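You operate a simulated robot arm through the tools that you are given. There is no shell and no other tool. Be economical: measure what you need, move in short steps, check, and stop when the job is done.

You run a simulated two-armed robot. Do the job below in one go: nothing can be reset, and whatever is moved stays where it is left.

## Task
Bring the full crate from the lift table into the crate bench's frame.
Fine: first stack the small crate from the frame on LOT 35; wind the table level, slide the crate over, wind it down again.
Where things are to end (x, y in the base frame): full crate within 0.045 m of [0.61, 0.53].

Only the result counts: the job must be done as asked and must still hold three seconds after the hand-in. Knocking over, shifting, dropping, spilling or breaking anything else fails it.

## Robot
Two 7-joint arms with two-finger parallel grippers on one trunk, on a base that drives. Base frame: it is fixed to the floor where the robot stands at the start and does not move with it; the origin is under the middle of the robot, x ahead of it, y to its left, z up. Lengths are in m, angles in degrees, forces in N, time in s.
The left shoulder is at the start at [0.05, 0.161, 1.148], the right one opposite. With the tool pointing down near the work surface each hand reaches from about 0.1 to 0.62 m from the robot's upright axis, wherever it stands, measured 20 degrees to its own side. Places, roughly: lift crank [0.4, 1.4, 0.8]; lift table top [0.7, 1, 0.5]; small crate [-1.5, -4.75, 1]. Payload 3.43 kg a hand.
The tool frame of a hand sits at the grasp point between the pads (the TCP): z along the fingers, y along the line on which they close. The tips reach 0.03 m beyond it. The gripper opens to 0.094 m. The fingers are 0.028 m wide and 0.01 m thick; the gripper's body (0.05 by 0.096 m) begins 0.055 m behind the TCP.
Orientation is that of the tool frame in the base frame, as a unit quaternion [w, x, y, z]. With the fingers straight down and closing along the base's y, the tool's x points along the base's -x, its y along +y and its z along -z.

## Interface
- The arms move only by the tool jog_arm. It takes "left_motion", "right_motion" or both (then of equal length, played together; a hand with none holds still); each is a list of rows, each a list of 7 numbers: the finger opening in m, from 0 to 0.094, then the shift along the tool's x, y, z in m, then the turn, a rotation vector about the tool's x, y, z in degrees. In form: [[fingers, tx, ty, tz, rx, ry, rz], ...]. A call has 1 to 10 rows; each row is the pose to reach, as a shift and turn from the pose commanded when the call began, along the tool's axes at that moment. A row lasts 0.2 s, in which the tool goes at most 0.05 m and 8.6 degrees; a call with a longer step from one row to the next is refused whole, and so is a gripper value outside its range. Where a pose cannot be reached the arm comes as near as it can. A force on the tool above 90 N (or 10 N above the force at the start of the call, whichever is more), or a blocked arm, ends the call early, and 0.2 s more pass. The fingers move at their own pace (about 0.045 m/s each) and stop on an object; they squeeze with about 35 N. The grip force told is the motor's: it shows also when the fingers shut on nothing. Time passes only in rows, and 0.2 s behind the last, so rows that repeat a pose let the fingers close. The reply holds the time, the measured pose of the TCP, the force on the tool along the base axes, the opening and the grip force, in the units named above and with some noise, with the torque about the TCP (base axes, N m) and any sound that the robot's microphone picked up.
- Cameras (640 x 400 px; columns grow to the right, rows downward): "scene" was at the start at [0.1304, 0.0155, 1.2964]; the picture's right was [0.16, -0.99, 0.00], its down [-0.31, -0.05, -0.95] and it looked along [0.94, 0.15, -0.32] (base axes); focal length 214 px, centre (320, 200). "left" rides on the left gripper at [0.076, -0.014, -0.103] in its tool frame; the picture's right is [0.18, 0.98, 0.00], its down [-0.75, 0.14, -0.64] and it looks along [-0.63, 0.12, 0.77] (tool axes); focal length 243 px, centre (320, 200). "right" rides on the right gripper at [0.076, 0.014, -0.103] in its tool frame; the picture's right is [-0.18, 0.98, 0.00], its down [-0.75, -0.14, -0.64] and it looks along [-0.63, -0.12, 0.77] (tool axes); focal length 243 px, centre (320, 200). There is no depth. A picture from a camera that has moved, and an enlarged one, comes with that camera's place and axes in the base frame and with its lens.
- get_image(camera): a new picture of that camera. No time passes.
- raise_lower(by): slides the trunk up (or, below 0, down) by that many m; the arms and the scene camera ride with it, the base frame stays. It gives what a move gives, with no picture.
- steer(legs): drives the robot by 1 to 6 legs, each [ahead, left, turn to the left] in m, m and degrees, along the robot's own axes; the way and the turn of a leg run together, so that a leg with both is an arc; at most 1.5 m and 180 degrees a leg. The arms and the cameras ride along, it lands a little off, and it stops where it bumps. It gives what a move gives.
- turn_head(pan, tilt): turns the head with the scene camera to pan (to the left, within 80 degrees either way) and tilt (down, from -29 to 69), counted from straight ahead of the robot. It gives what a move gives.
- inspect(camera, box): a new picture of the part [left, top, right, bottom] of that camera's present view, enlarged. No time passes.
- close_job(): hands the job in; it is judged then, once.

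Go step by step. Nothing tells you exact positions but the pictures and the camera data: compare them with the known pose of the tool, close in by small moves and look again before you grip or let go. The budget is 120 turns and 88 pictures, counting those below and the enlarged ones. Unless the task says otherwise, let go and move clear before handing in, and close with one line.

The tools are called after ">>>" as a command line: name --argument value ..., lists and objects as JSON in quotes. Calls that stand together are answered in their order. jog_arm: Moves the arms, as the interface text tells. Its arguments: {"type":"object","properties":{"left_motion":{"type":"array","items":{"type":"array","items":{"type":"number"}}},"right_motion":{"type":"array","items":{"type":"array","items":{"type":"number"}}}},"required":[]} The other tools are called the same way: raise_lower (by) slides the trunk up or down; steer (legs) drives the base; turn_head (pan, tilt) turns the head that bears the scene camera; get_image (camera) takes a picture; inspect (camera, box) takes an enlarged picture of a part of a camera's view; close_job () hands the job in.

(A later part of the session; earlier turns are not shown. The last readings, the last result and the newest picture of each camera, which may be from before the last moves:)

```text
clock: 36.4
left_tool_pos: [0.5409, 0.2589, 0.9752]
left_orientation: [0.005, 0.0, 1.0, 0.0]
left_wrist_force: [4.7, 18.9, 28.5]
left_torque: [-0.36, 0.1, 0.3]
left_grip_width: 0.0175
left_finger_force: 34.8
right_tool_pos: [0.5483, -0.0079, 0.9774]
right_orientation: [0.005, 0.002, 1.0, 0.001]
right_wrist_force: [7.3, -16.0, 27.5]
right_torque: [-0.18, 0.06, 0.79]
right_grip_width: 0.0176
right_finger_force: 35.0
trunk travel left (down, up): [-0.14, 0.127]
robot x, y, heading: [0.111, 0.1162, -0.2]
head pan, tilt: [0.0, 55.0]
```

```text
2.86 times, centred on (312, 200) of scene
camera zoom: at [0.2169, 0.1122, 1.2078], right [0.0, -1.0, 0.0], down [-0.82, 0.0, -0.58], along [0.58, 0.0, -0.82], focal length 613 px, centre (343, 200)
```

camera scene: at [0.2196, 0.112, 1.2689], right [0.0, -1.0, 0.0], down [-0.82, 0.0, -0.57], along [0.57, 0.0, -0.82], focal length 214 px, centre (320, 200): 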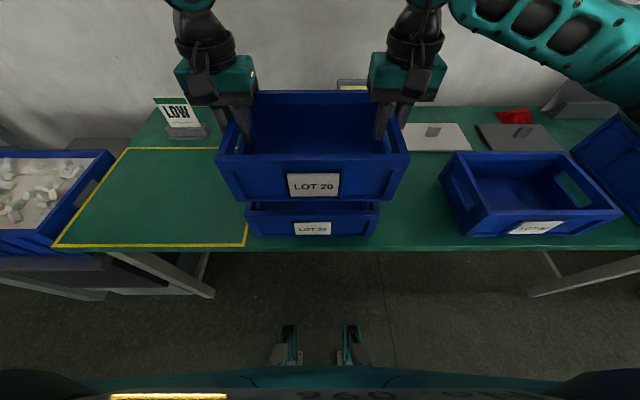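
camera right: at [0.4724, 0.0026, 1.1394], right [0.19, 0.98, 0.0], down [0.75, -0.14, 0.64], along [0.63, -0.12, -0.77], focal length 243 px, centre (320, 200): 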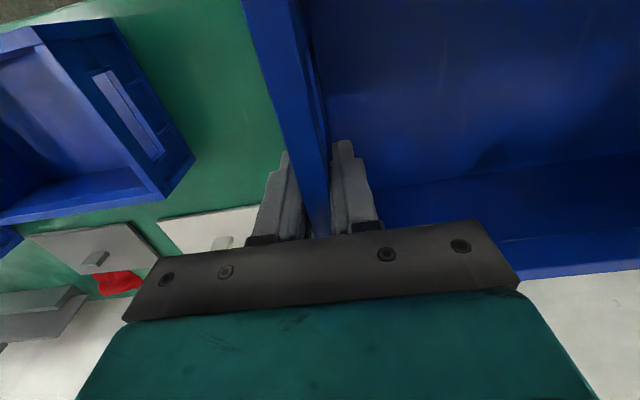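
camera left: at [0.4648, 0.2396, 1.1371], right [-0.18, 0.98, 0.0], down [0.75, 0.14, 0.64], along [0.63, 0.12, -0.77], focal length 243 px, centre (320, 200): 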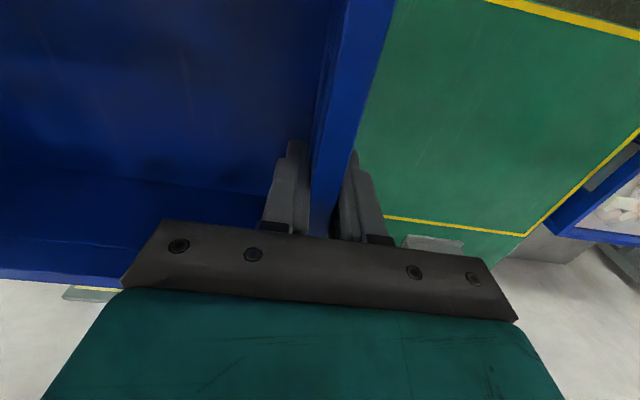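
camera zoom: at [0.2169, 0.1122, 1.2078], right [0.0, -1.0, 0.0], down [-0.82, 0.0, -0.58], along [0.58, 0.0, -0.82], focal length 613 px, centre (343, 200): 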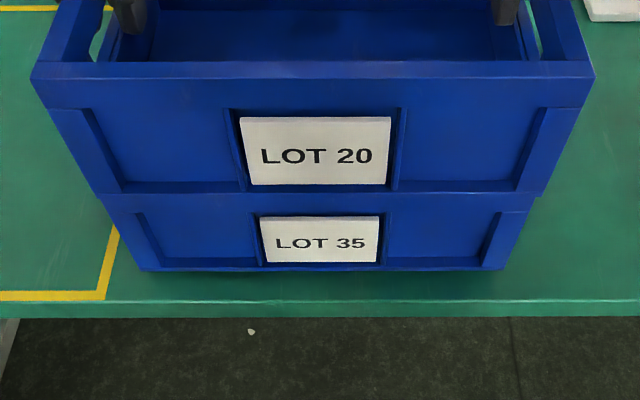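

Contact is clear (about 28 N per hand) so LOT 20 is seated. Ease off 4 mm and open.

>>> raise_lower --by 0.004

>>> jog_arm --left_motion '[[0.03, 0, 0, 0, 0, 0, 0], [0.06, 0, 0, 0, 0, 0, 0], [0.09, 0, 0, 0, 0, 0, 0], [0.094, 0, 0, 0, 0, 0, 0], [0.094, 0, 0, 0, 0, 0, 0]]' --right_motion '[[0.03, 0, 0, 0, 0, 0, 0], [0.06, 0, 0, 0, 0, 0, 0], [0.09, 0, 0, 0, 0, 0, 0], [0.094, 0, 0, 0, 0, 0, 0], [0.094, 0, 0, 0, 0, 0, 0]]'

>>> raise_lower --by 0.12

>>> get_image --camera "scene"

```text
clock: 36.9
left_tool_pos: [0.5412, 0.2592, 0.9751]
left_orientation: [0.001, 0.002, 1.0, 0.002]
left_wrist_force: [5.8, 14.5, 8.4]
left_torque: [-0.35, -1.0, 0.17]
left_grip_width: 0.017
left_finger_force: 35.2
right_tool_pos: [0.5479, -0.0083, 0.9771]
right_orientation: [0.0, 0.003, 1.0, -0.001]
right_wrist_force: [1.2, -15.9, 11.0]
right_torque: [0.24, -1.05, 0.23]
right_grip_width: 0.017
right_finger_force: 35.3
trunk travel left (down, up): [-0.144, 0.123]
robot x, y, heading: [0.1072, 0.1133, -0.2]
head pan, tilt: [0.0, 55.0]
```

```text
clock: 38.1
left_tool_pos: [0.5419, 0.2594, 0.9753]
left_orientation: [0.001, 0.0, 1.0, 0.001]
left_wrist_force: [-1.0, -0.8, -0.1]
left_torque: [0.01, 0.0, 0.0]
left_grip_width: 0.0941
left_finger_force: 0.0
right_tool_pos: [0.5478, -0.0078, 0.978]
right_orientation: [0.001, 0.002, 1.0, 0.001]
right_wrist_force: [0.4, -0.3, 0.3]
right_torque: [0.01, -0.01, 0.01]
right_grip_width: 0.0941
right_finger_force: 0.1
trunk travel left (down, up): [-0.144, 0.123]
robot x, y, heading: [0.1094, 0.1112, -0.2]
head pan, tilt: [0.0, 55.0]
```

```text
clock: 39.6
left_tool_pos: [0.5418, 0.2596, 1.0957]
left_orientation: [0.001, 0.001, 1.0, 0.001]
left_wrist_force: [-0.6, 0.1, -0.3]
left_torque: [0.0, 0.03, -0.01]
left_grip_width: 0.0936
left_finger_force: 0.0
right_tool_pos: [0.5489, -0.0083, 1.0988]
right_orientation: [0.0, 0.003, 1.0, -0.001]
right_wrist_force: [-0.7, -0.9, -0.7]
right_torque: [-0.03, -0.02, 0.02]
right_grip_width: 0.0942
right_finger_force: 0.1
trunk travel left (down, up): [-0.264, 0.003]
robot x, y, heading: [0.1092, 0.1124, -0.1]
head pan, tilt: [0.0, 55.0]
```

```text
54 pictures are left
camera scene: at [0.2195, 0.1121, 1.3309], right [0.0, -1.0, 0.0], down [-0.82, 0.0, -0.57], along [0.57, 0.0, -0.82], focal length 214 px, centre (320, 200)
```

scene: 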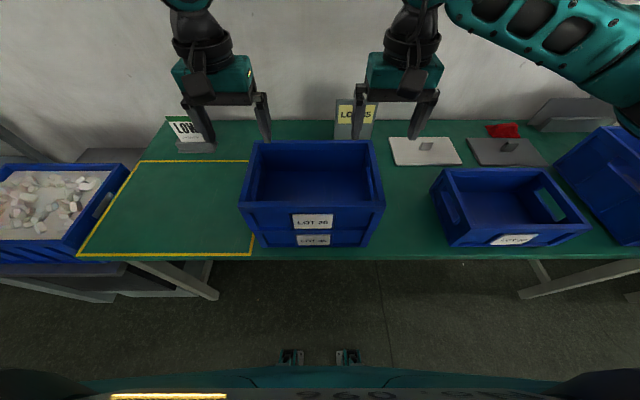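

The stack is good. Now drive back and left toward the lift table and look at the crank.

>>> steer --legs '[[-0.25, 0, 0], [0, 0.8, 0]]'

>>> turn_head --pan 25 --tilt 40

>>> get_image --camera "scene"

```text
clock: 48.5
left_tool_pos: [0.2998, 1.0756, 1.0951]
left_orientation: [0.001, -0.004, 1.0, 0.001]
left_wrist_force: [0.4, -0.5, 0.3]
left_torque: [-0.04, -0.01, 0.0]
left_grip_width: 0.094
left_finger_force: 0.1
right_tool_pos: [0.3086, 0.809, 1.0979]
right_orientation: [0.0, -0.004, 1.0, 0.0]
right_wrist_force: [1.0, 0.0, 1.1]
right_torque: [-0.01, -0.02, -0.01]
right_grip_width: 0.0939
right_finger_force: 0.0
trunk travel left (down, up): [-0.264, 0.003]
robot x, y, heading: [-0.1298, 0.9266, 0.7]
head pan, tilt: [0.0, 55.0]
```

```text
clock: 49.4
left_tool_pos: [0.2988, 1.0747, 1.0956]
left_orientation: [0.001, -0.004, 1.0, 0.002]
left_wrist_force: [0.3, 0.1, 1.1]
left_torque: [-0.02, 0.03, -0.01]
left_grip_width: 0.0938
left_finger_force: 0.1
right_tool_pos: [0.3081, 0.8068, 1.0966]
right_orientation: [-0.001, -0.003, 1.0, 0.0]
right_wrist_force: [0.7, -0.5, 0.0]
right_torque: [0.04, 0.03, 0.03]
right_grip_width: 0.094
right_finger_force: 0.0
trunk travel left (down, up): [-0.264, 0.003]
robot x, y, heading: [-0.1317, 0.9227, 0.5]
head pan, tilt: [25.0, 40.0]
```

```text
53 pictures are left
camera scene: at [-0.017, 0.9606, 1.3516], right [0.43, -0.9, 0.0], down [-0.58, -0.28, -0.77], along [0.69, 0.33, -0.64], focal length 214 px, centre (320, 200)
```

scene: 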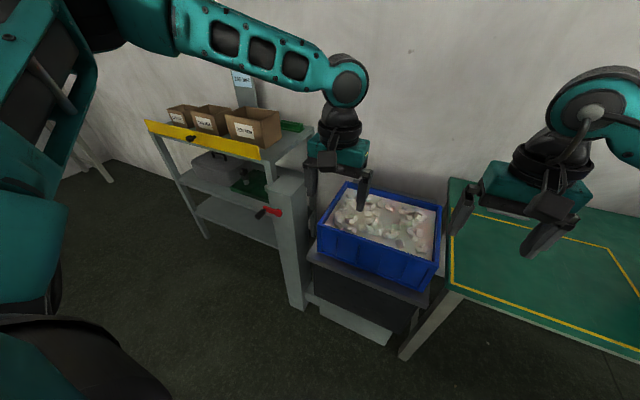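

The crank with a red grip is on the mast left of the lift table. Zoom in on it.

>>> inspect --camera "scene" --box '[220, 165, 340, 240]'

>>> inspect --camera "scene" --box '[230, 160, 480, 320]'

```text
5.33 times, centred on (280, 202) of scene
camera zoom: at [-0.017, 0.9606, 1.3516], right [0.43, -0.9, 0.0], down [-0.58, -0.28, -0.77], along [0.69, 0.33, -0.64], focal length 1144 px, centre (533, 187)
```

zoom: 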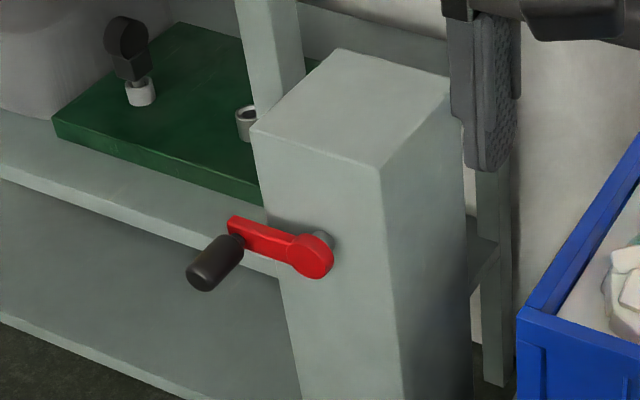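

```text
2.50 times, centred on (355, 240) of scene
camera zoom: at [-0.017, 0.9606, 1.3516], right [0.43, -0.9, 0.0], down [-0.58, -0.28, -0.77], along [0.69, 0.33, -0.64], focal length 536 px, centre (232, 100)
```

zoom: 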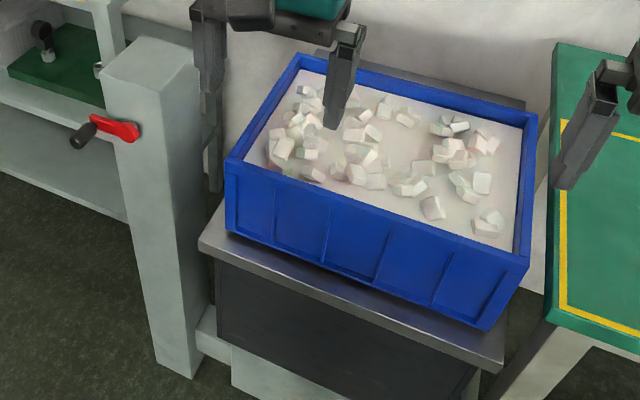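

The crank axis runs along x on the mast's front face near (0.44, 1.35, 0.82), with the black grip sticking toward me at about (0.39, 1.395, 0.815). I'll move in front of it and lower the head view.

>>> steer --legs '[[0.07, 0.28, -0.5]]'

>>> turn_head --pan 20 --tilt 50

>>> get_image --camera "scene"

>>> get_image --camera "left"

```text
clock: 52.5
left_tool_pos: [0.371, 1.3574, 1.096]
left_orientation: [0.001, 0.0, 1.0, 0.001]
left_wrist_force: [-0.9, -0.2, -0.2]
left_torque: [0.0, 0.03, 0.03]
left_grip_width: 0.0939
left_finger_force: 0.1
right_tool_pos: [0.3779, 1.0913, 1.0979]
right_orientation: [0.0, 0.002, 1.0, 0.0]
right_wrist_force: [-0.9, 0.3, 0.4]
right_torque: [-0.01, 0.04, 0.01]
right_grip_width: 0.094
right_finger_force: 0.1
trunk travel left (down, up): [-0.264, 0.003]
robot x, y, heading: [-0.0571, 1.2119, 0.1]
head pan, tilt: [25.0, 40.0]
```

```text
clock: 53.2
left_tool_pos: [0.3719, 1.3576, 1.0966]
left_orientation: [0.001, 0.0, 1.0, 0.001]
left_wrist_force: [0.4, -0.9, 0.2]
left_torque: [-0.02, -0.01, 0.02]
left_grip_width: 0.094
left_finger_force: 0.1
right_tool_pos: [0.3774, 1.0913, 1.0984]
right_orientation: [0.0, 0.001, 1.0, 0.0]
right_wrist_force: [0.2, -0.3, -0.3]
right_torque: [0.01, 0.0, -0.01]
right_grip_width: 0.0939
right_finger_force: 0.0
trunk travel left (down, up): [-0.264, 0.003]
robot x, y, heading: [-0.0625, 1.2108, -0.2]
head pan, tilt: [20.0, 50.0]
```

```text
50 pictures are left
camera scene: at [0.0484, 1.2361, 1.3375], right [0.34, -0.94, 0.0], down [-0.72, -0.26, -0.64], along [0.6, 0.22, -0.77], focal length 214 px, centre (320, 200)
```

scene: 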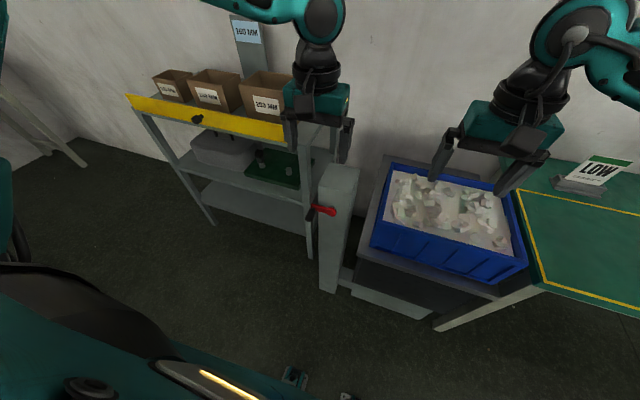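

```text
49 pictures are left
camera left: at [0.2937, 1.3417, 1.199], right [-0.18, 0.98, 0.0], down [0.75, 0.14, 0.64], along [0.63, 0.12, -0.77], focal length 243 px, centre (320, 200)
```

left: 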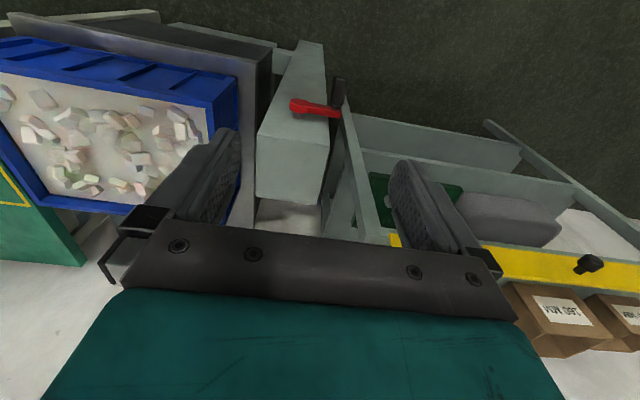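

>>> inspect --camera "scene" --box '[280, 160, 380, 223]'

>>> inspect --camera "left" --box '[250, 60, 390, 148]'

```text
6.35 times, centred on (330, 192) of scene
camera zoom: at [0.0484, 1.2361, 1.3375], right [0.34, -0.94, 0.0], down [-0.72, -0.26, -0.64], along [0.6, 0.22, -0.77], focal length 1362 px, centre (256, 254)
```

zoom: 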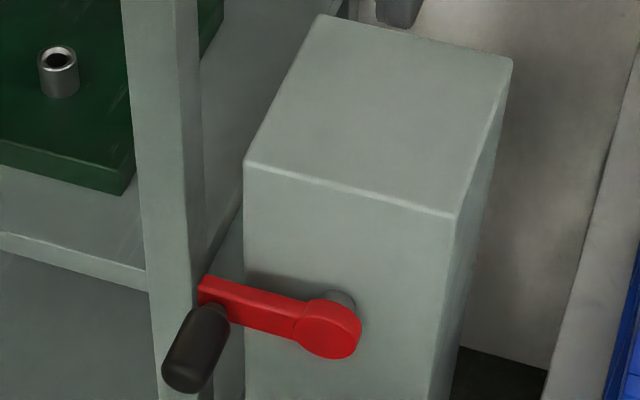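

```text
4.55 times, centred on (320, 104) of left
camera zoom: at [0.2937, 1.3417, 1.199], right [-0.18, 0.98, 0.0], down [0.75, 0.14, 0.64], along [0.63, 0.12, -0.77], focal length 1103 px, centre (320, 636)
```

zoom: 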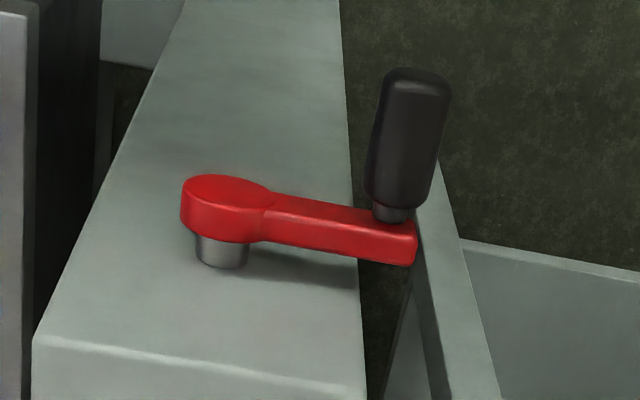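

Triangulated: hub axis at about (y 1.336, z 0.813), grip centre ≈ (0.396, 1.393, 0.81), radius ≈0.057. I'll tuck the right hand back, put the left over the grip and lower the trunk.

>>> jog_arm --left_motion '[[0.094, -0.013, 0.036, 0, 0, 0, 0], [0.094, -0.013, 0.036, 0, 0, 0, 0], [0.094, -0.013, 0.036, 0, 0, 0, 0], [0.094, -0.013, 0.036, 0, 0, 0, 0]]' --right_motion '[[0.094, 0.02, -0.025, -0.025, 0, 0, 0], [0.094, 0.04, -0.05, -0.05, 0, 0, 0], [0.094, 0.06, -0.075, -0.075, 0, 0, 0], [0.094, 0.08, -0.1, -0.1, 0, 0, 0]]'

>>> raise_lower --by -0.2

>>> get_image --camera "left"

>>> get_image --camera "scene"

```text
clock: 54.2
left_tool_pos: [0.3843, 1.392, 1.0985]
left_orientation: [0.002, -0.001, 1.0, 0.001]
left_wrist_force: [0.2, -0.6, 0.0]
left_torque: [0.0, -0.01, 0.01]
left_grip_width: 0.0941
left_finger_force: 0.0
right_tool_pos: [0.2965, 0.9914, 1.2016]
right_orientation: [0.0, 0.001, 1.0, 0.0]
right_wrist_force: [0.7, 0.9, 0.5]
right_torque: [0.01, 0.01, 0.01]
right_grip_width: 0.0939
right_finger_force: 0.1
trunk travel left (down, up): [-0.264, 0.003]
robot x, y, heading: [-0.0643, 1.2072, -0.2]
head pan, tilt: [20.0, 50.0]
```

```text
clock: 56.3
left_tool_pos: [0.3859, 1.3917, 0.8966]
left_orientation: [0.001, 0.0, 1.0, 0.001]
left_wrist_force: [-0.7, -0.3, 1.1]
left_torque: [0.04, 0.02, 0.0]
left_grip_width: 0.0939
left_finger_force: 0.1
right_tool_pos: [0.298, 0.9926, 0.9993]
right_orientation: [0.0, 0.002, 1.0, 0.0]
right_wrist_force: [-0.8, 0.2, -0.7]
right_torque: [0.0, 0.01, -0.01]
right_grip_width: 0.0939
right_finger_force: 0.0
trunk travel left (down, up): [-0.064, 0.203]
robot x, y, heading: [-0.0629, 1.2125, -0.2]
head pan, tilt: [20.0, 50.0]
```

```text
46 pictures are left
camera left: at [0.3085, 1.3765, 0.9999], right [-0.18, 0.98, 0.0], down [0.75, 0.14, 0.64], along [0.63, 0.12, -0.77], focal length 243 px, centre (320, 200)
```

left: 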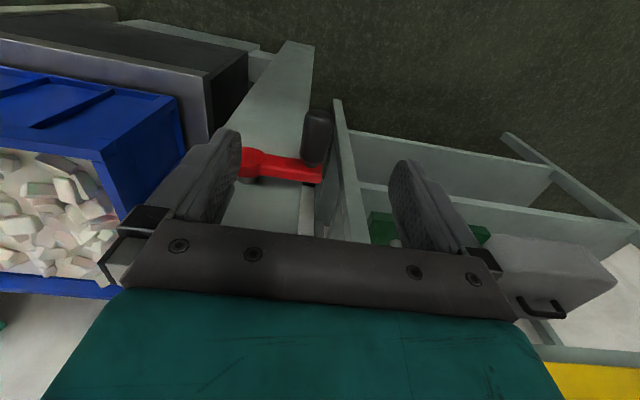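

```text
45 pictures are left
camera scene: at [0.0484, 1.2361, 1.1375], right [0.34, -0.94, 0.0], down [-0.72, -0.26, -0.64], along [0.6, 0.22, -0.77], focal length 214 px, centre (320, 200)
```

scene: 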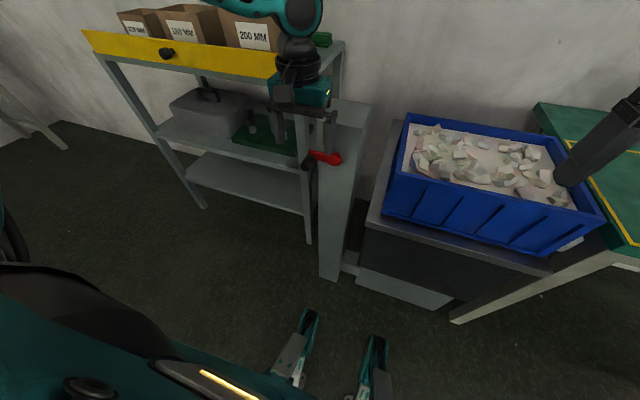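

The grip sits right between the fingers. Lower further onto it, then close.

>>> raise_lower --by -0.062

>>> jog_arm --left_motion '[[0.094, 0, 0, 0.025, 0, 0, 0], [0.05, 0, 0, 0.025, 0, 0, 0], [0.02, 0, 0, 0.025, 0, 0, 0], [0, 0, 0, 0.025, 0, 0, 0], [0, 0, 0, 0.025, 0, 0, 0], [0, 0, 0, 0.025, 0, 0, 0], [0, 0, 0, 0.025, 0, 0, 0]]'

>>> get_image --camera "left"

>>> inspect --camera "scene" --box '[240, 60, 400, 160]'

```text
clock: 57.4
left_tool_pos: [0.3847, 1.391, 0.8375]
left_orientation: [0.001, 0.0, 1.0, 0.0]
left_wrist_force: [-0.2, 0.0, -0.1]
left_torque: [-0.02, -0.01, 0.0]
left_grip_width: 0.094
left_finger_force: 0.1
right_tool_pos: [0.2972, 0.9911, 0.9383]
right_orientation: [0.0, 0.001, 1.0, 0.001]
right_wrist_force: [-0.2, -1.0, 0.4]
right_torque: [-0.01, 0.03, 0.04]
right_grip_width: 0.0937
right_finger_force: 0.0
trunk travel left (down, up): [-0.002, 0.265]
robot x, y, heading: [-0.0644, 1.2103, -0.1]
head pan, tilt: [20.0, 50.0]
```

```text
clock: 59.0
left_tool_pos: [0.3856, 1.3902, 0.8101]
left_orientation: [0.0, 0.001, 1.0, 0.0]
left_wrist_force: [-0.4, -10.9, -1.9]
left_torque: [0.09, -0.3, 0.13]
left_grip_width: 0.027
left_finger_force: 44.8
right_tool_pos: [0.2979, 0.9915, 0.9383]
right_orientation: [0.0, 0.001, 1.0, 0.0]
right_wrist_force: [-0.3, 0.7, 0.0]
right_torque: [-0.01, 0.0, -0.02]
right_grip_width: 0.0941
right_finger_force: 0.0
trunk travel left (down, up): [-0.002, 0.265]
robot x, y, heading: [-0.0606, 1.2095, -0.1]
head pan, tilt: [20.0, 50.0]
```

```text
44 pictures are left
camera left: at [0.3088, 1.3753, 0.9127], right [-0.18, 0.98, 0.0], down [0.75, 0.14, 0.64], along [0.63, 0.12, -0.77], focal length 243 px, centre (320, 200)
```

left: 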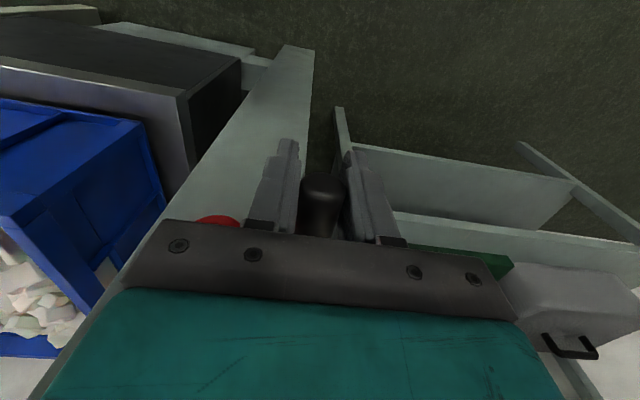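

```text
4.00 times, centred on (320, 110) of scene
camera zoom: at [0.0485, 1.2352, 1.0754], right [0.34, -0.94, 0.0], down [-0.72, -0.26, -0.64], along [0.6, 0.22, -0.77], focal length 858 px, centre (320, 560)
```

zoom: 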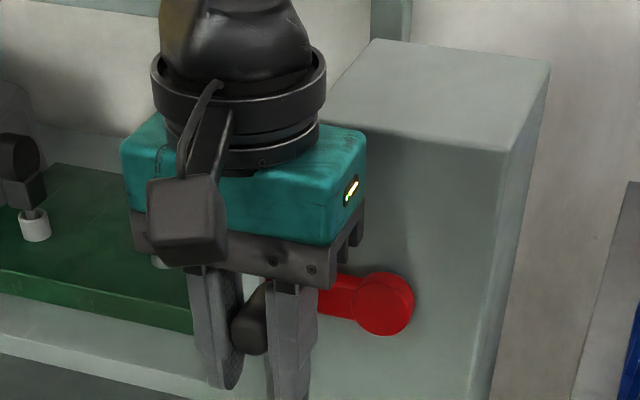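

Gripped. Try a quarter turn upward to find the radius and direction.

>>> jog_arm --left_motion '[[0, 0, -0.002, -0.0145, 0, 0, 0], [0, 0, -0.0075, -0.028, 0, 0, 0], [0, 0, -0.0164, -0.0396, 0, 0, 0], [0, 0, -0.028, -0.0485, 0, 0, 0], [0, 0, -0.0415, -0.0541, 0, 0, 0], [0, 0, -0.056, -0.056, 0, 0, 0]]'

>>> get_image --camera "scene"

```text
clock: 60.4
left_tool_pos: [0.3861, 1.3345, 0.8667]
left_orientation: [0.002, 0.0, 1.0, 0.0]
left_wrist_force: [0.1, 0.5, -1.2]
left_torque: [-0.01, 0.02, 0.02]
left_grip_width: 0.0002
left_finger_force: 32.8
right_tool_pos: [0.2961, 0.9907, 0.9383]
right_orientation: [0.001, 0.001, 1.0, 0.0]
right_wrist_force: [-0.2, 0.2, -0.1]
right_torque: [0.0, 0.02, -0.02]
right_grip_width: 0.0939
right_finger_force: 0.1
trunk travel left (down, up): [-0.002, 0.265]
robot x, y, heading: [-0.063, 1.2132, -0.1]
head pan, tilt: [20.0, 50.0]
```

```text
42 pictures are left
camera scene: at [0.0487, 1.2354, 1.0756], right [0.34, -0.94, 0.0], down [-0.72, -0.26, -0.64], along [0.6, 0.22, -0.77], focal length 214 px, centre (320, 200)
```

scene: 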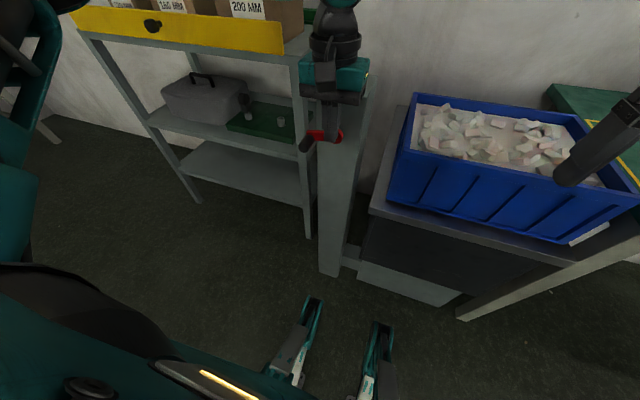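

The fingers slid off upwards without turning the crank — possibly that direction is against the bottom stop. I'll regrip and try the other direction.

>>> jog_arm --left_motion '[[0.03, 0, 0, -0.03, 0, 0, 0], [0.094, 0, 0, -0.03, 0, 0, 0], [0.094, 0, 0.02, -0.03, 0, 0, 0], [0.094, 0, 0.057, -0.03, 0, 0, 0], [0.094, 0, 0.057, 0.01, 0, 0, 0], [0.094, 0, 0.057, 0.04, 0, 0, 0], [0.094, 0, 0.057, 0.066, 0, 0, 0]]'

>>> jog_arm --left_motion '[[0.05, 0, 0, 0, 0, 0, 0], [0.02, 0, 0, 0, 0, 0, 0], [0, 0, 0, 0, 0, 0, 0], [0, 0, 0, 0, 0, 0, 0], [0, 0, 0, 0, 0, 0, 0], [0, 0, 0, 0, 0, 0, 0]]'

>>> jog_arm --left_motion '[[0, 0, -0.0005, 0.007, 0, 0, 0], [0, 0, -0.002, 0.0145, 0, 0, 0], [0, 0, -0.0045, 0.022, 0, 0, 0], [0, 0, -0.0075, 0.028, 0, 0, 0]]'

>>> get_image --camera "left"

```text
clock: 62.0
left_tool_pos: [0.3864, 1.3923, 0.8016]
left_orientation: [0.001, 0.0, 1.0, 0.001]
left_wrist_force: [0.4, 0.6, 0.2]
left_torque: [0.02, 0.02, 0.0]
left_grip_width: 0.094
left_finger_force: 0.0
right_tool_pos: [0.2978, 0.9913, 0.9367]
right_orientation: [0.001, 0.001, 1.0, 0.0]
right_wrist_force: [-1.2, 0.1, -0.2]
right_torque: [-0.02, 0.02, 0.0]
right_grip_width: 0.094
right_finger_force: 0.0
trunk travel left (down, up): [-0.002, 0.265]
robot x, y, heading: [-0.0556, 1.2079, -0.1]
head pan, tilt: [20.0, 50.0]
```

```text
clock: 63.4
left_tool_pos: [0.3879, 1.3904, 0.8027]
left_orientation: [0.002, 0.001, 1.0, 0.0]
left_wrist_force: [0.7, -19.8, 2.8]
left_torque: [0.16, 0.37, 0.12]
left_grip_width: 0.0275
left_finger_force: 45.1
right_tool_pos: [0.2961, 0.9909, 0.9362]
right_orientation: [0.0, 0.001, 1.0, 0.001]
right_wrist_force: [-0.3, 0.7, -0.3]
right_torque: [-0.03, 0.01, 0.03]
right_grip_width: 0.094
right_finger_force: 0.0
trunk travel left (down, up): [-0.002, 0.265]
robot x, y, heading: [-0.0629, 1.2091, -0.0]
head pan, tilt: [20.0, 50.0]
```

```text
clock: 64.4
left_tool_pos: [0.3877, 1.3801, 0.7785]
left_orientation: [0.007, 0.003, 1.0, -0.003]
left_wrist_force: [3.4, -28.4, 27.5]
left_torque: [0.29, 0.39, 0.5]
left_grip_width: 0.0268
left_finger_force: 45.2
right_tool_pos: [0.2962, 0.9898, 0.9388]
right_orientation: [0.001, 0.002, 1.0, 0.002]
right_wrist_force: [0.0, 0.1, -0.2]
right_torque: [0.01, 0.01, 0.01]
right_grip_width: 0.094
right_finger_force: 0.1
trunk travel left (down, up): [-0.002, 0.265]
robot x, y, heading: [-0.0607, 1.2088, -0.2]
head pan, tilt: [20.0, 50.0]
```

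```text
41 pictures are left
camera left: at [0.3093, 1.3663, 0.8792], right [-0.18, 0.98, -0.01], down [0.74, 0.14, 0.65], along [0.64, 0.11, -0.76], focal length 243 px, centre (320, 200)
```

left: 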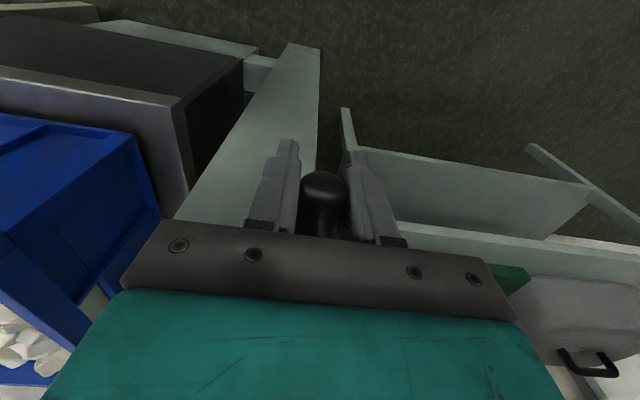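

It's turning downward (clockwise from my side) and resists ~27 N. Geometry fits r≈0.052 about (1.336, 0.813). Continue through the bottom.

>>> jog_arm --left_motion '[[0, 0, -0.0137, 0.0073, 0, 0, 0], [0, 0, -0.0273, 0.0162, 0, 0, 0], [0, 0, -0.0431, 0.0204, 0, 0, 0], [0, 0, -0.0593, 0.0196, 0, 0, 0], [0, 0, -0.0745, 0.0137, 0, 0, 0], [0, 0, -0.0871, 0.0035, 0, 0, 0], [0, 0, -0.096, -0.0101, 0, 0, 0]]'

>>> get_image --camera "left"

```text
clock: 65.5
left_tool_pos: [0.3831, 1.3682, 0.7651]
left_orientation: [0.011, -0.022, 1.0, 0.014]
left_wrist_force: [10.9, 10.7, -16.8]
left_torque: [-0.12, -0.72, 0.14]
left_grip_width: 0.0267
left_finger_force: 45.4
left hand out of reach, approached as far as the arm can: row 2, 3, 4, 5
right_tool_pos: [0.3, 0.9942, 0.9364]
right_orientation: [-0.001, 0.001, 1.0, 0.0]
right_wrist_force: [0.7, 0.7, 0.5]
right_torque: [0.0, 0.01, -0.01]
right_grip_width: 0.0942
right_finger_force: 0.0
trunk travel left (down, up): [-0.002, 0.265]
robot x, y, heading: [-0.0624, 1.2086, 0.1]
head pan, tilt: [20.0, 50.0]
stopped in row 5 (left hand): the force on the tool passed its limit at 93 N (the readings are from after the stop); the commanded pose is now the measured one
```

```text
40 pictures are left
camera left: at [0.3051, 1.3462, 0.8656], right [-0.23, 0.97, 0.02], down [0.73, 0.16, 0.66], along [0.64, 0.17, -0.75], focal length 243 px, centre (320, 200)
```

left: 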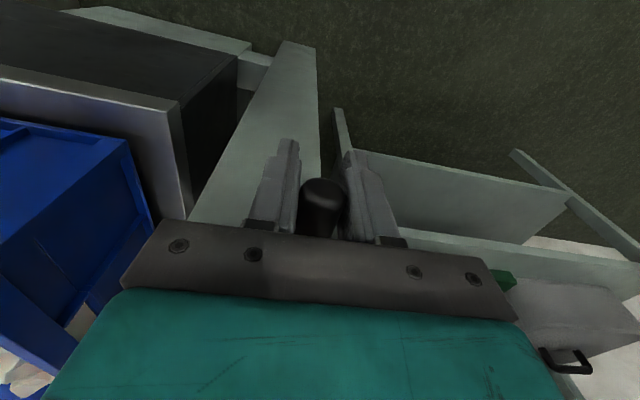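

The left arm can't reach this low region; the right arm had better range there. Release with the left, retract it, and reposition to crank with the right hand.

>>> jog_arm --left_motion '[[0.04, 0, 0, 0, 0, 0, 0], [0.08, 0, 0, 0, 0, 0, 0], [0.094, 0, 0, 0, 0, 0, 0], [0.094, 0, 0, -0.03, 0, 0, 0], [0.094, 0, 0, -0.07, 0, 0, 0], [0.094, 0.02, 0, -0.11, 0, 0, 0], [0.094, 0.06, 0.01, -0.13, 0, 0, 0], [0.094, 0.1, 0.03, -0.15, 0, 0, 0], [0.094, 0.14, 0.05, -0.17, 0, 0, 0], [0.094, 0.17, 0.08, -0.19, 0, 0, 0]]'

>>> raise_lower --by 0.2

>>> steer --legs '[[0.02, 0.32, 0]]'

>>> turn_head --pan -20 --tilt 50

>>> get_image --camera "scene"

```text
clock: 67.7
left_tool_pos: [0.201, 1.4332, 0.9555]
left_orientation: [0.011, -0.019, 1.0, 0.011]
left_wrist_force: [-0.2, -0.2, 0.4]
left_torque: [0.02, -0.04, 0.0]
left_grip_width: 0.0939
left_finger_force: 0.0
right_tool_pos: [0.2983, 0.9935, 0.939]
right_orientation: [0.0, 0.001, 1.0, 0.0]
right_wrist_force: [0.1, -1.0, 0.4]
right_torque: [-0.02, -0.01, 0.03]
right_grip_width: 0.0938
right_finger_force: 0.0
trunk travel left (down, up): [-0.002, 0.265]
robot x, y, heading: [-0.0601, 1.211, 0.3]
head pan, tilt: [20.0, 50.0]
```

```text
clock: 69.9
left_tool_pos: [0.2018, 1.4332, 1.1556]
left_orientation: [0.01, -0.02, 1.0, 0.011]
left_wrist_force: [1.2, 0.3, 0.5]
left_torque: [0.01, -0.01, 0.01]
left_grip_width: 0.094
left_finger_force: 0.1
right_tool_pos: [0.299, 0.9938, 1.1374]
right_orientation: [0.0, -0.001, 1.0, 0.001]
right_wrist_force: [-0.3, 0.5, 0.7]
right_torque: [-0.01, -0.01, 0.02]
right_grip_width: 0.094
right_finger_force: 0.0
trunk travel left (down, up): [-0.202, 0.065]
robot x, y, heading: [-0.0635, 1.21, -0.1]
head pan, tilt: [20.0, 50.0]
```

```text
clock: 73.3
left_tool_pos: [0.2214, 1.7518, 1.1557]
left_orientation: [0.011, -0.02, 1.0, 0.01]
left_wrist_force: [0.3, 0.0, -0.6]
left_torque: [0.01, 0.02, -0.03]
left_grip_width: 0.0939
left_finger_force: 0.0
right_tool_pos: [0.3184, 1.3121, 1.1385]
right_orientation: [-0.001, 0.001, 1.0, 0.0]
right_wrist_force: [0.3, 0.2, -0.1]
right_torque: [-0.01, 0.04, -0.02]
right_grip_width: 0.0943
right_finger_force: 0.0
trunk travel left (down, up): [-0.202, 0.065]
robot x, y, heading: [-0.0435, 1.5277, 0.1]
head pan, tilt: [20.0, 50.0]
```

```text
clock: 74.3
left_tool_pos: [0.221, 1.7519, 1.1556]
left_orientation: [0.011, -0.02, 1.0, 0.012]
left_wrist_force: [1.3, 0.0, -1.0]
left_torque: [0.01, 0.02, 0.0]
left_grip_width: 0.0941
left_finger_force: 0.1
right_tool_pos: [0.3185, 1.3117, 1.1381]
right_orientation: [-0.001, 0.0, 1.0, 0.001]
right_wrist_force: [0.3, -0.8, -0.3]
right_torque: [0.0, 0.01, 0.02]
right_grip_width: 0.094
right_finger_force: 0.0
trunk travel left (down, up): [-0.202, 0.065]
robot x, y, heading: [-0.0421, 1.5284, 0.2]
head pan, tilt: [-20.0, 50.0]
```

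```text
39 pictures are left
camera scene: at [0.0689, 1.5032, 1.2754], right [-0.34, -0.94, 0.0], down [-0.72, 0.26, -0.64], along [0.6, -0.22, -0.77], focal length 214 px, centre (320, 200)
```

scene: 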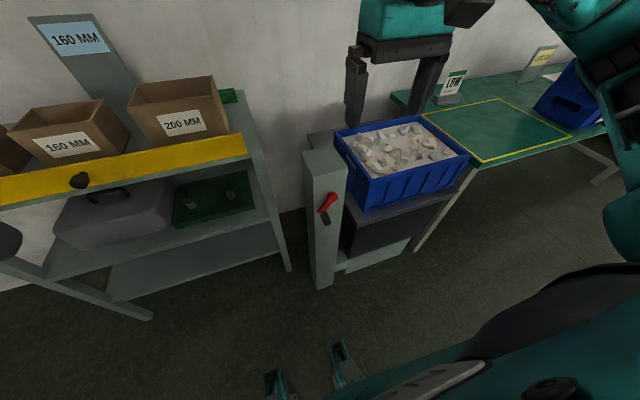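

The crank has turned about 50°. Zoom to locate the handle.

>>> inspect --camera "scene" --box '[280, 160, 390, 229]'

>>> get_image --camera "right"

```text
5.80 times, centred on (335, 194) of scene
camera zoom: at [0.0689, 1.5032, 1.2754], right [-0.34, -0.94, 0.0], down [-0.72, 0.26, -0.64], along [0.6, -0.22, -0.77], focal length 1243 px, centre (233, 232)
```

zoom: 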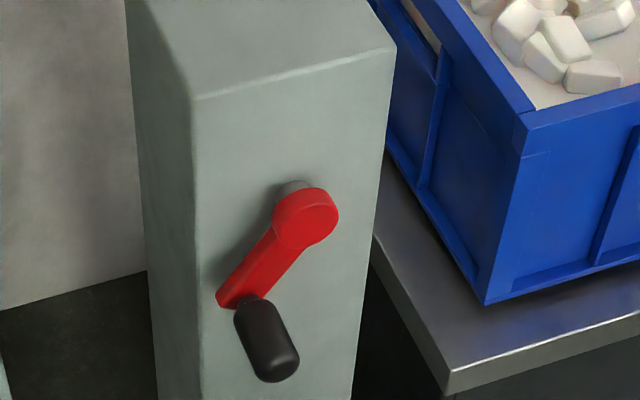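

```text
37 pictures are left
camera right: at [0.2419, 1.3265, 1.2415], right [0.18, 0.98, 0.0], down [0.75, -0.14, 0.64], along [0.63, -0.12, -0.77], focal length 243 px, centre (320, 200)
```

right: 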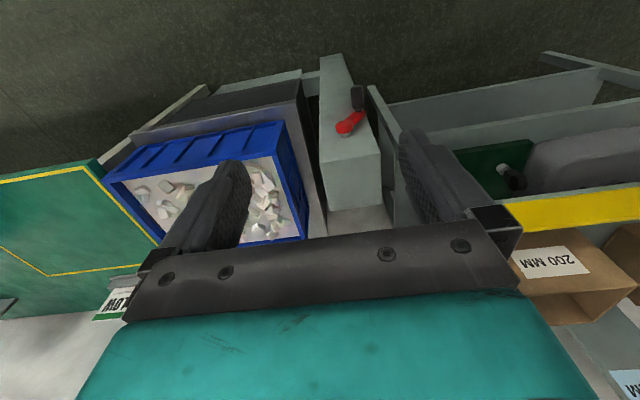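

Now hand right over the handle: shift it to (0.386, 1.368) and lower the trunk.

>>> jog_arm --right_motion '[[0.094, -0.034, 0.028, 0, 0, 0, 0], [0.094, -0.0675, 0.056, 0, 0, 0, 0], [0.094, -0.0675, 0.056, 0.04, 0, 0, 0], [0.094, -0.0675, 0.056, 0.07, 0, 0, 0]]'

>>> raise_lower --by -0.2

>>> get_image --camera "right"

```text
clock: 75.3
left_tool_pos: [0.2213, 1.752, 1.155]
left_orientation: [0.011, -0.02, 1.0, 0.011]
left_wrist_force: [-0.5, 0.4, 0.1]
left_torque: [-0.03, 0.01, 0.01]
left_grip_width: 0.0939
left_finger_force: 0.0
right_tool_pos: [0.3871, 1.3669, 1.0676]
right_orientation: [0.0, 0.0, 1.0, 0.0]
right_wrist_force: [-0.1, -0.1, -0.3]
right_torque: [-0.06, -0.02, 0.0]
right_grip_width: 0.0939
right_finger_force: 0.0
trunk travel left (down, up): [-0.202, 0.065]
robot x, y, heading: [-0.0432, 1.5311, 0.5]
head pan, tilt: [-20.0, 50.0]
```

```text
clock: 77.5
left_tool_pos: [0.2211, 1.7529, 0.9563]
left_orientation: [0.011, -0.021, 1.0, 0.01]
left_wrist_force: [-0.7, -0.6, -0.1]
left_torque: [-0.02, 0.01, -0.03]
left_grip_width: 0.094
left_finger_force: 0.2
right_tool_pos: [0.3878, 1.3683, 0.8679]
right_orientation: [0.0, 0.0, 1.0, 0.0]
right_wrist_force: [-0.1, -0.6, -0.5]
right_torque: [0.01, 0.0, -0.01]
right_grip_width: 0.0943
right_finger_force: 0.1
trunk travel left (down, up): [-0.002, 0.265]
robot x, y, heading: [-0.0397, 1.5281, 0.3]
head pan, tilt: [-20.0, 50.0]
```

```text
36 pictures are left
camera right: at [0.3106, 1.3811, 0.9718], right [0.18, 0.98, 0.0], down [0.75, -0.14, 0.64], along [0.63, -0.12, -0.77], focal length 243 px, centre (320, 200)
```

right: 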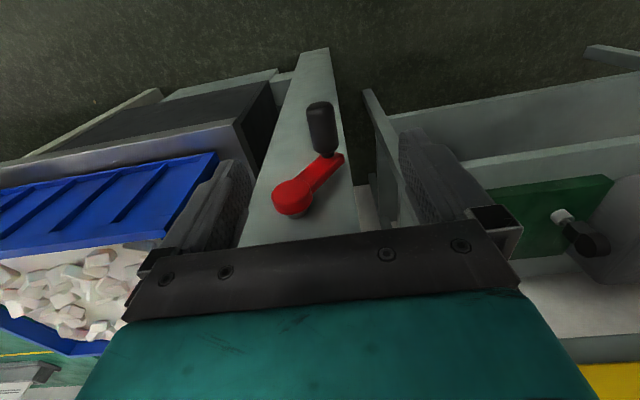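

Aligned. Descend and close on the handle.

>>> jog_arm --right_motion '[[0.094, 0, -0.001, 0.04, 0, 0, 0], [0.094, 0, -0.001, 0.08, 0, 0, 0], [0.094, 0, -0.001, 0.103, 0, 0, 0], [0.094, 0, -0.001, 0.103, 0, 0, 0], [0.05, 0, -0.001, 0.103, 0, 0, 0], [0.02, 0, -0.001, 0.103, 0, 0, 0], [0, 0, -0.001, 0.103, 0, 0, 0], [0, 0, -0.001, 0.103, 0, 0, 0], [0, 0, -0.001, 0.103, 0, 0, 0], [0, 0, -0.001, 0.103, 0, 0, 0]]'

>>> get_image --camera "right"

```text
clock: 79.7
left_tool_pos: [0.2203, 1.7532, 0.9551]
left_orientation: [0.011, -0.02, 1.0, 0.01]
left_wrist_force: [-0.1, 0.4, -0.2]
left_torque: [-0.03, 0.03, -0.03]
left_grip_width: 0.0938
left_finger_force: 0.2
right_tool_pos: [0.3844, 1.3662, 0.7654]
right_orientation: [0.0, -0.001, 1.0, 0.001]
right_wrist_force: [1.9, 19.4, 4.7]
right_torque: [-1.04, -0.46, 0.75]
right_grip_width: 0.0269
right_finger_force: 44.6
trunk travel left (down, up): [-0.002, 0.265]
robot x, y, heading: [-0.0422, 1.5308, -0.1]
head pan, tilt: [-20.0, 50.0]
```

```text
35 pictures are left
camera right: at [0.3086, 1.3807, 0.8697], right [0.18, 0.98, 0.0], down [0.75, -0.14, 0.64], along [0.63, -0.12, -0.77], focal length 243 px, centre (320, 200)
```

right: 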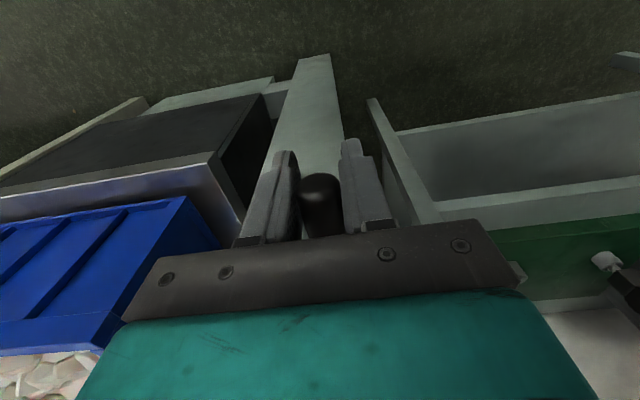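

Good grip. Wind onward through the bottom.

>>> jog_arm --right_motion '[[0, 0, -0.006, 0.005, 0, 0, 0], [0, 0, -0.0145, 0.0087, 0, 0, 0], [0, 0, -0.033, 0.012, 0, 0, 0], [0, 0, -0.0515, 0.0087, 0, 0, 0], [0, 0, -0.0677, -0.0006, 0, 0, 0], [0, 0, -0.0798, -0.015, 0, 0, 0], [0, 0, -0.0862, -0.0326, 0, 0, 0]]'

>>> get_image --camera "right"

```text
clock: 80.4
left_tool_pos: [0.2184, 1.7543, 0.9555]
left_orientation: [0.012, -0.022, 1.0, 0.011]
left_wrist_force: [-0.8, 0.8, -0.4]
left_torque: [-0.01, -0.03, 0.01]
left_grip_width: 0.0941
left_finger_force: 0.1
right_tool_pos: [0.3833, 1.3672, 0.7661]
right_orientation: [0.011, -0.027, 0.999, 0.018]
right_wrist_force: [-7.3, 13.0, 22.6]
right_torque: [-1.16, 0.53, 1.39]
right_grip_width: 0.0269
right_finger_force: 44.6
trunk travel left (down, up): [-0.002, 0.265]
robot x, y, heading: [-0.0429, 1.5306, 0.2]
head pan, tilt: [-20.0, 50.0]
stopped in row 3 (right hand): the force on the tool passed its limit at 100 N (the readings are from after the stop); the commanded pose is now the measured one
```

```text
34 pictures are left
camera right: at [0.3057, 1.3732, 0.8684], right [0.13, 0.99, 0.04], down [0.75, -0.12, 0.65], along [0.65, -0.06, -0.76], focal length 243 px, centre (320, 200)
```

right: 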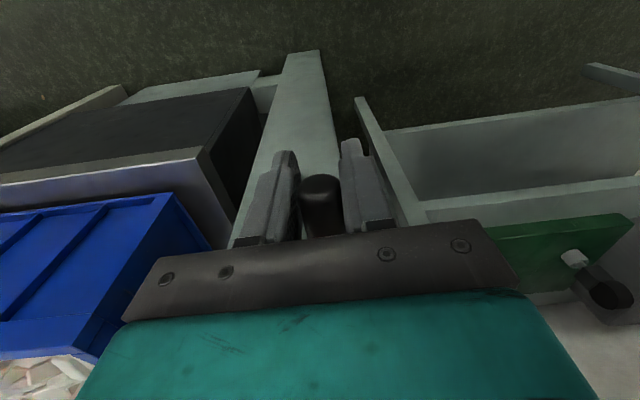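

The crank hits a hard stop here, so this is the bottom; raising must go the other way (up on the left side), which was too stiff for a friction grip. I'll release and instead push the handle with closed fingers pointing forward, used as a peg behind the handle.

>>> jog_arm --right_motion '[[0.04, 0, 0, 0, 0, 0, 0], [0.08, 0, 0, 0, 0, 0, 0], [0.094, 0, 0, 0, 0, 0, 0], [0.094, 0, 0, -0.03, 0, 0, 0], [0.094, 0, 0, -0.07, 2.1, 1.3, 3.1], [0.094, 0, 0, -0.11, 2.1, 1.3, 3.1], [0.06, 0.04, 0, -0.13, 2.1, 1.3, 3.1], [0.03, 0.08, 0, -0.15, 2.1, 1.3, 3.1], [0, 0.12, 0, -0.16, 2.1, 1.3, 3.1], [0, 0.14, 0, -0.16, 2.1, 1.3, 3.1]]'

>>> steer --legs '[[-0.12, 0, 0]]'

>>> jog_arm --right_motion '[[0, 0, 0, 0, 0, -8.5, 0], [0, 0, 0, 0, 0, -17, 0], [0, 0, 0, 0, 0, -25.5, 0], [0, 0, 0, 0, 0, -34, 0], [0, 0, 0, 0, 0, -42.5, 0], [0, 0, 0, 0, 0, -51, 0], [0, 0, 0, 0, 0, -59.5, 0], [0, 0, 0, 0, 0, -68, 0], [0, 0, 0, 0, 0, -76.5, 0], [0, 0, 0, 0, 0, -85, 0]]'

```text
clock: 82.6
left_tool_pos: [0.2188, 1.7535, 0.9557]
left_orientation: [0.011, -0.021, 1.0, 0.011]
left_wrist_force: [0.2, 0.3, -0.5]
left_torque: [0.0, 0.0, -0.02]
left_grip_width: 0.0938
left_finger_force: 0.1
right_tool_pos: [0.2443, 1.3531, 0.9191]
right_orientation: [-0.003, 0.006, 1.0, -0.004]
right_wrist_force: [-0.1, 0.0, -0.8]
right_torque: [0.0, -0.02, 0.02]
right_grip_width: 0.0077
right_finger_force: 0.0
trunk travel left (down, up): [-0.002, 0.265]
robot x, y, heading: [-0.0374, 1.5301, 0.0]
head pan, tilt: [-20.0, 50.0]
```

```text
clock: 83.8
left_tool_pos: [0.0993, 1.7534, 0.9558]
left_orientation: [0.011, -0.023, 1.0, 0.011]
left_wrist_force: [0.0, 0.2, 0.8]
left_torque: [0.01, 0.0, -0.01]
left_grip_width: 0.0939
left_finger_force: 0.0
right_tool_pos: [0.1238, 1.3541, 0.9191]
right_orientation: [-0.003, 0.005, 1.0, -0.004]
right_wrist_force: [0.0, -0.1, -0.2]
right_torque: [-0.03, -0.03, -0.05]
right_grip_width: 0.0
right_finger_force: 32.9
trunk travel left (down, up): [-0.002, 0.265]
robot x, y, heading: [-0.1636, 1.5299, 0.6]
head pan, tilt: [-20.0, 50.0]
```

```text
clock: 86.0
left_tool_pos: [0.0998, 1.754, 0.9546]
left_orientation: [0.012, -0.024, 1.0, 0.01]
left_wrist_force: [-0.1, -0.2, -1.0]
left_torque: [0.03, 0.04, 0.01]
left_grip_width: 0.0941
left_finger_force: 0.0
right_tool_pos: [0.2019, 1.4574, 0.8526]
right_orientation: [0.673, 0.0, 0.739, -0.004]
right_wrist_force: [0.2, -0.9, 0.1]
right_torque: [0.01, -0.07, 0.06]
right_grip_width: 0.0
right_finger_force: 32.9
right hand out of reach, approached as far as the arm can: row 3, 4, 5, 6, 7, 8, 9, 10
trunk travel left (down, up): [-0.002, 0.265]
robot x, y, heading: [-0.1646, 1.527, 0.5]
head pan, tilt: [-20.0, 50.0]
```

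The fingers now point forward. Move in front of and below the handle, correcting the last 5° of tilt.

>>> jog_arm --right_motion '[[0, 0.018, -0.025, 0.022, 0, -2, 0], [0, 0.036, -0.05, 0.045, 0, -4, 0], [0, 0.054, -0.075, 0.067, 0, -5.4, 0], [0, 0.072, -0.1, 0.09, 0, -5.4, 0], [0, 0.09, -0.125, 0.112, 0, -5.4, 0], [0, 0.09, -0.125, 0.112, 0, -5.4, 0]]'

>>> get_image --camera "scene"

```text
clock: 87.5
left_tool_pos: [0.098, 1.7538, 0.9564]
left_orientation: [0.012, -0.023, 1.0, 0.011]
left_wrist_force: [0.2, -0.1, -0.1]
left_torque: [0.01, -0.01, -0.01]
left_grip_width: 0.094
left_finger_force: 0.0
right_tool_pos: [0.2579, 1.4383, 0.831]
right_orientation: [0.706, 0.002, 0.708, -0.007]
right_wrist_force: [-0.3, -0.7, 0.8]
right_torque: [-0.02, 0.01, -0.03]
right_grip_width: 0.0
right_finger_force: 32.9
right hand out of reach, approached as far as the arm can: row 1, 2, 3, 4, 5, 6
trunk travel left (down, up): [-0.002, 0.265]
robot x, y, heading: [-0.1633, 1.529, 0.4]
head pan, tilt: [-20.0, 50.0]
```

```text
33 pictures are left
camera scene: at [-0.0513, 1.5039, 1.0755], right [-0.34, -0.94, 0.0], down [-0.72, 0.26, -0.64], along [0.61, -0.22, -0.77], focal length 214 px, centre (320, 200)
```

scene: 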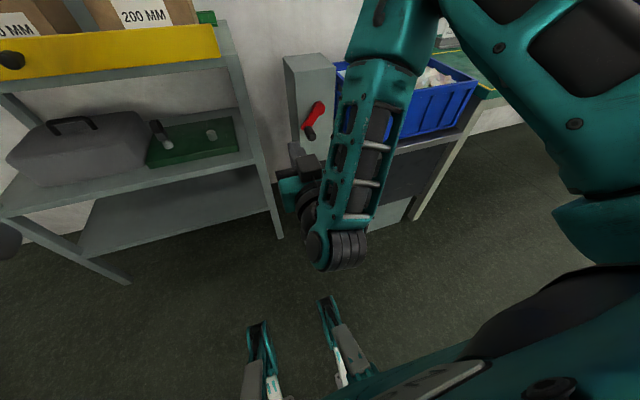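

The arm is folded too tightly. Back the robot off and extend the arm forward instead.

>>> steer --legs '[[-0.17, 0, 0]]'

>>> jog_arm --right_motion '[[0, 0, 0, 0.035, 0, 0, 0], [0, 0, 0, 0.07, 0, 0, 0], [0, 0, -0.01, 0.1, 0, 0, 0], [0, 0, -0.03, 0.13, 0, 0, 0], [0, 0.01, -0.055, 0.15, 0, 0, 0], [0, 0.03, -0.08, 0.17, 0, 0, 0], [0, 0.05, -0.1, 0.19, 0, 0, 0], [0, 0.07, -0.105, 0.21, 0, 0, 0]]'

>>> get_image --camera "scene"

```text
clock: 88.9
left_tool_pos: [-0.07, 1.7516, 0.9559]
left_orientation: [0.011, -0.023, 1.0, 0.011]
left_wrist_force: [0.6, 0.4, 0.0]
left_torque: [-0.02, 0.0, 0.01]
left_grip_width: 0.094
left_finger_force: 0.0
right_tool_pos: [0.0875, 1.4377, 0.8319]
right_orientation: [0.707, 0.002, 0.708, -0.007]
right_wrist_force: [0.7, -0.5, -0.5]
right_torque: [-0.03, 0.0, -0.01]
right_grip_width: 0.0
right_finger_force: 33.2
trunk travel left (down, up): [-0.002, 0.265]
robot x, y, heading: [-0.3337, 1.5303, 0.5]
head pan, tilt: [-20.0, 50.0]
```

```text
clock: 90.7
left_tool_pos: [-0.0707, 1.7522, 0.9538]
left_orientation: [0.012, -0.022, 1.0, 0.01]
left_wrist_force: [-0.6, 0.0, 0.1]
left_torque: [-0.04, -0.02, -0.03]
left_grip_width: 0.094
left_finger_force: 0.0
right_tool_pos: [0.276, 1.4554, 0.8423]
right_orientation: [0.694, 0.019, 0.719, -0.024]
right_wrist_force: [-0.7, 0.2, -0.5]
right_torque: [0.02, -0.01, 0.02]
right_grip_width: 0.0
right_finger_force: 33.0
right hand out of reach, approached as far as the arm can: row 1, 2, 3, 4, 5, 6, 7, 8
trunk travel left (down, up): [-0.002, 0.265]
robot x, y, heading: [-0.3305, 1.5298, 0.2]
head pan, tilt: [-20.0, 50.0]
```

```text
32 pictures are left
camera scene: at [-0.2202, 1.5025, 1.0753], right [-0.34, -0.94, 0.0], down [-0.72, 0.26, -0.64], along [0.6, -0.22, -0.77], focal length 214 px, centre (320, 200)
```

scene: 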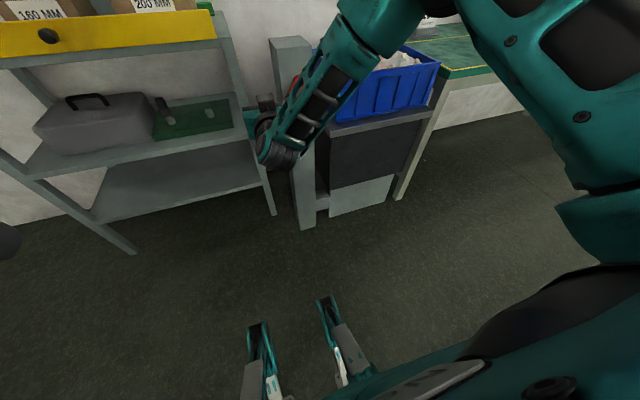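

The forward-pointing pose got stuck in a bad posture. I'll return the hand to pointing down further out, then pitch it forward about the wrist from an extended arm.

>>> jog_arm --right_motion '[[0, -0.02, -0.008, -0.01, 0, 8.5, 0], [0, -0.04, -0.016, -0.02, 0, 17, 0], [0, -0.06, -0.024, -0.03, 0, 25.5, 0], [0, -0.07, -0.032, -0.04, 0, 34, 0], [0, -0.08, -0.04, -0.05, 0, 42.5, 0], [0, -0.09, -0.048, -0.06, 0, 51, 0], [0, -0.1, -0.056, -0.07, 0, 59.5, 0], [0, -0.1, -0.064, -0.08, 0, 68, 0], [0, -0.1, -0.072, -0.09, 0, 76.5, 0], [0, -0.1, -0.08, -0.1, 0, 85, 0]]'

```text
clock: 92.9
left_tool_pos: [-0.07, 1.7512, 0.9548]
left_orientation: [0.011, -0.022, 1.0, 0.01]
left_wrist_force: [-0.3, 0.4, -0.7]
left_torque: [-0.01, 0.01, 0.01]
left_grip_width: 0.0939
left_finger_force: 0.0
right_tool_pos: [0.1639, 1.3903, 0.9514]
right_orientation: [0.025, 0.029, 0.999, -0.004]
right_wrist_force: [-0.9, -0.7, -1.0]
right_torque: [0.0, -0.02, -0.01]
right_grip_width: 0.0001
right_finger_force: 33.0
trunk travel left (down, up): [-0.002, 0.265]
robot x, y, heading: [-0.3318, 1.5261, 0.4]
head pan, tilt: [-20.0, 50.0]
```

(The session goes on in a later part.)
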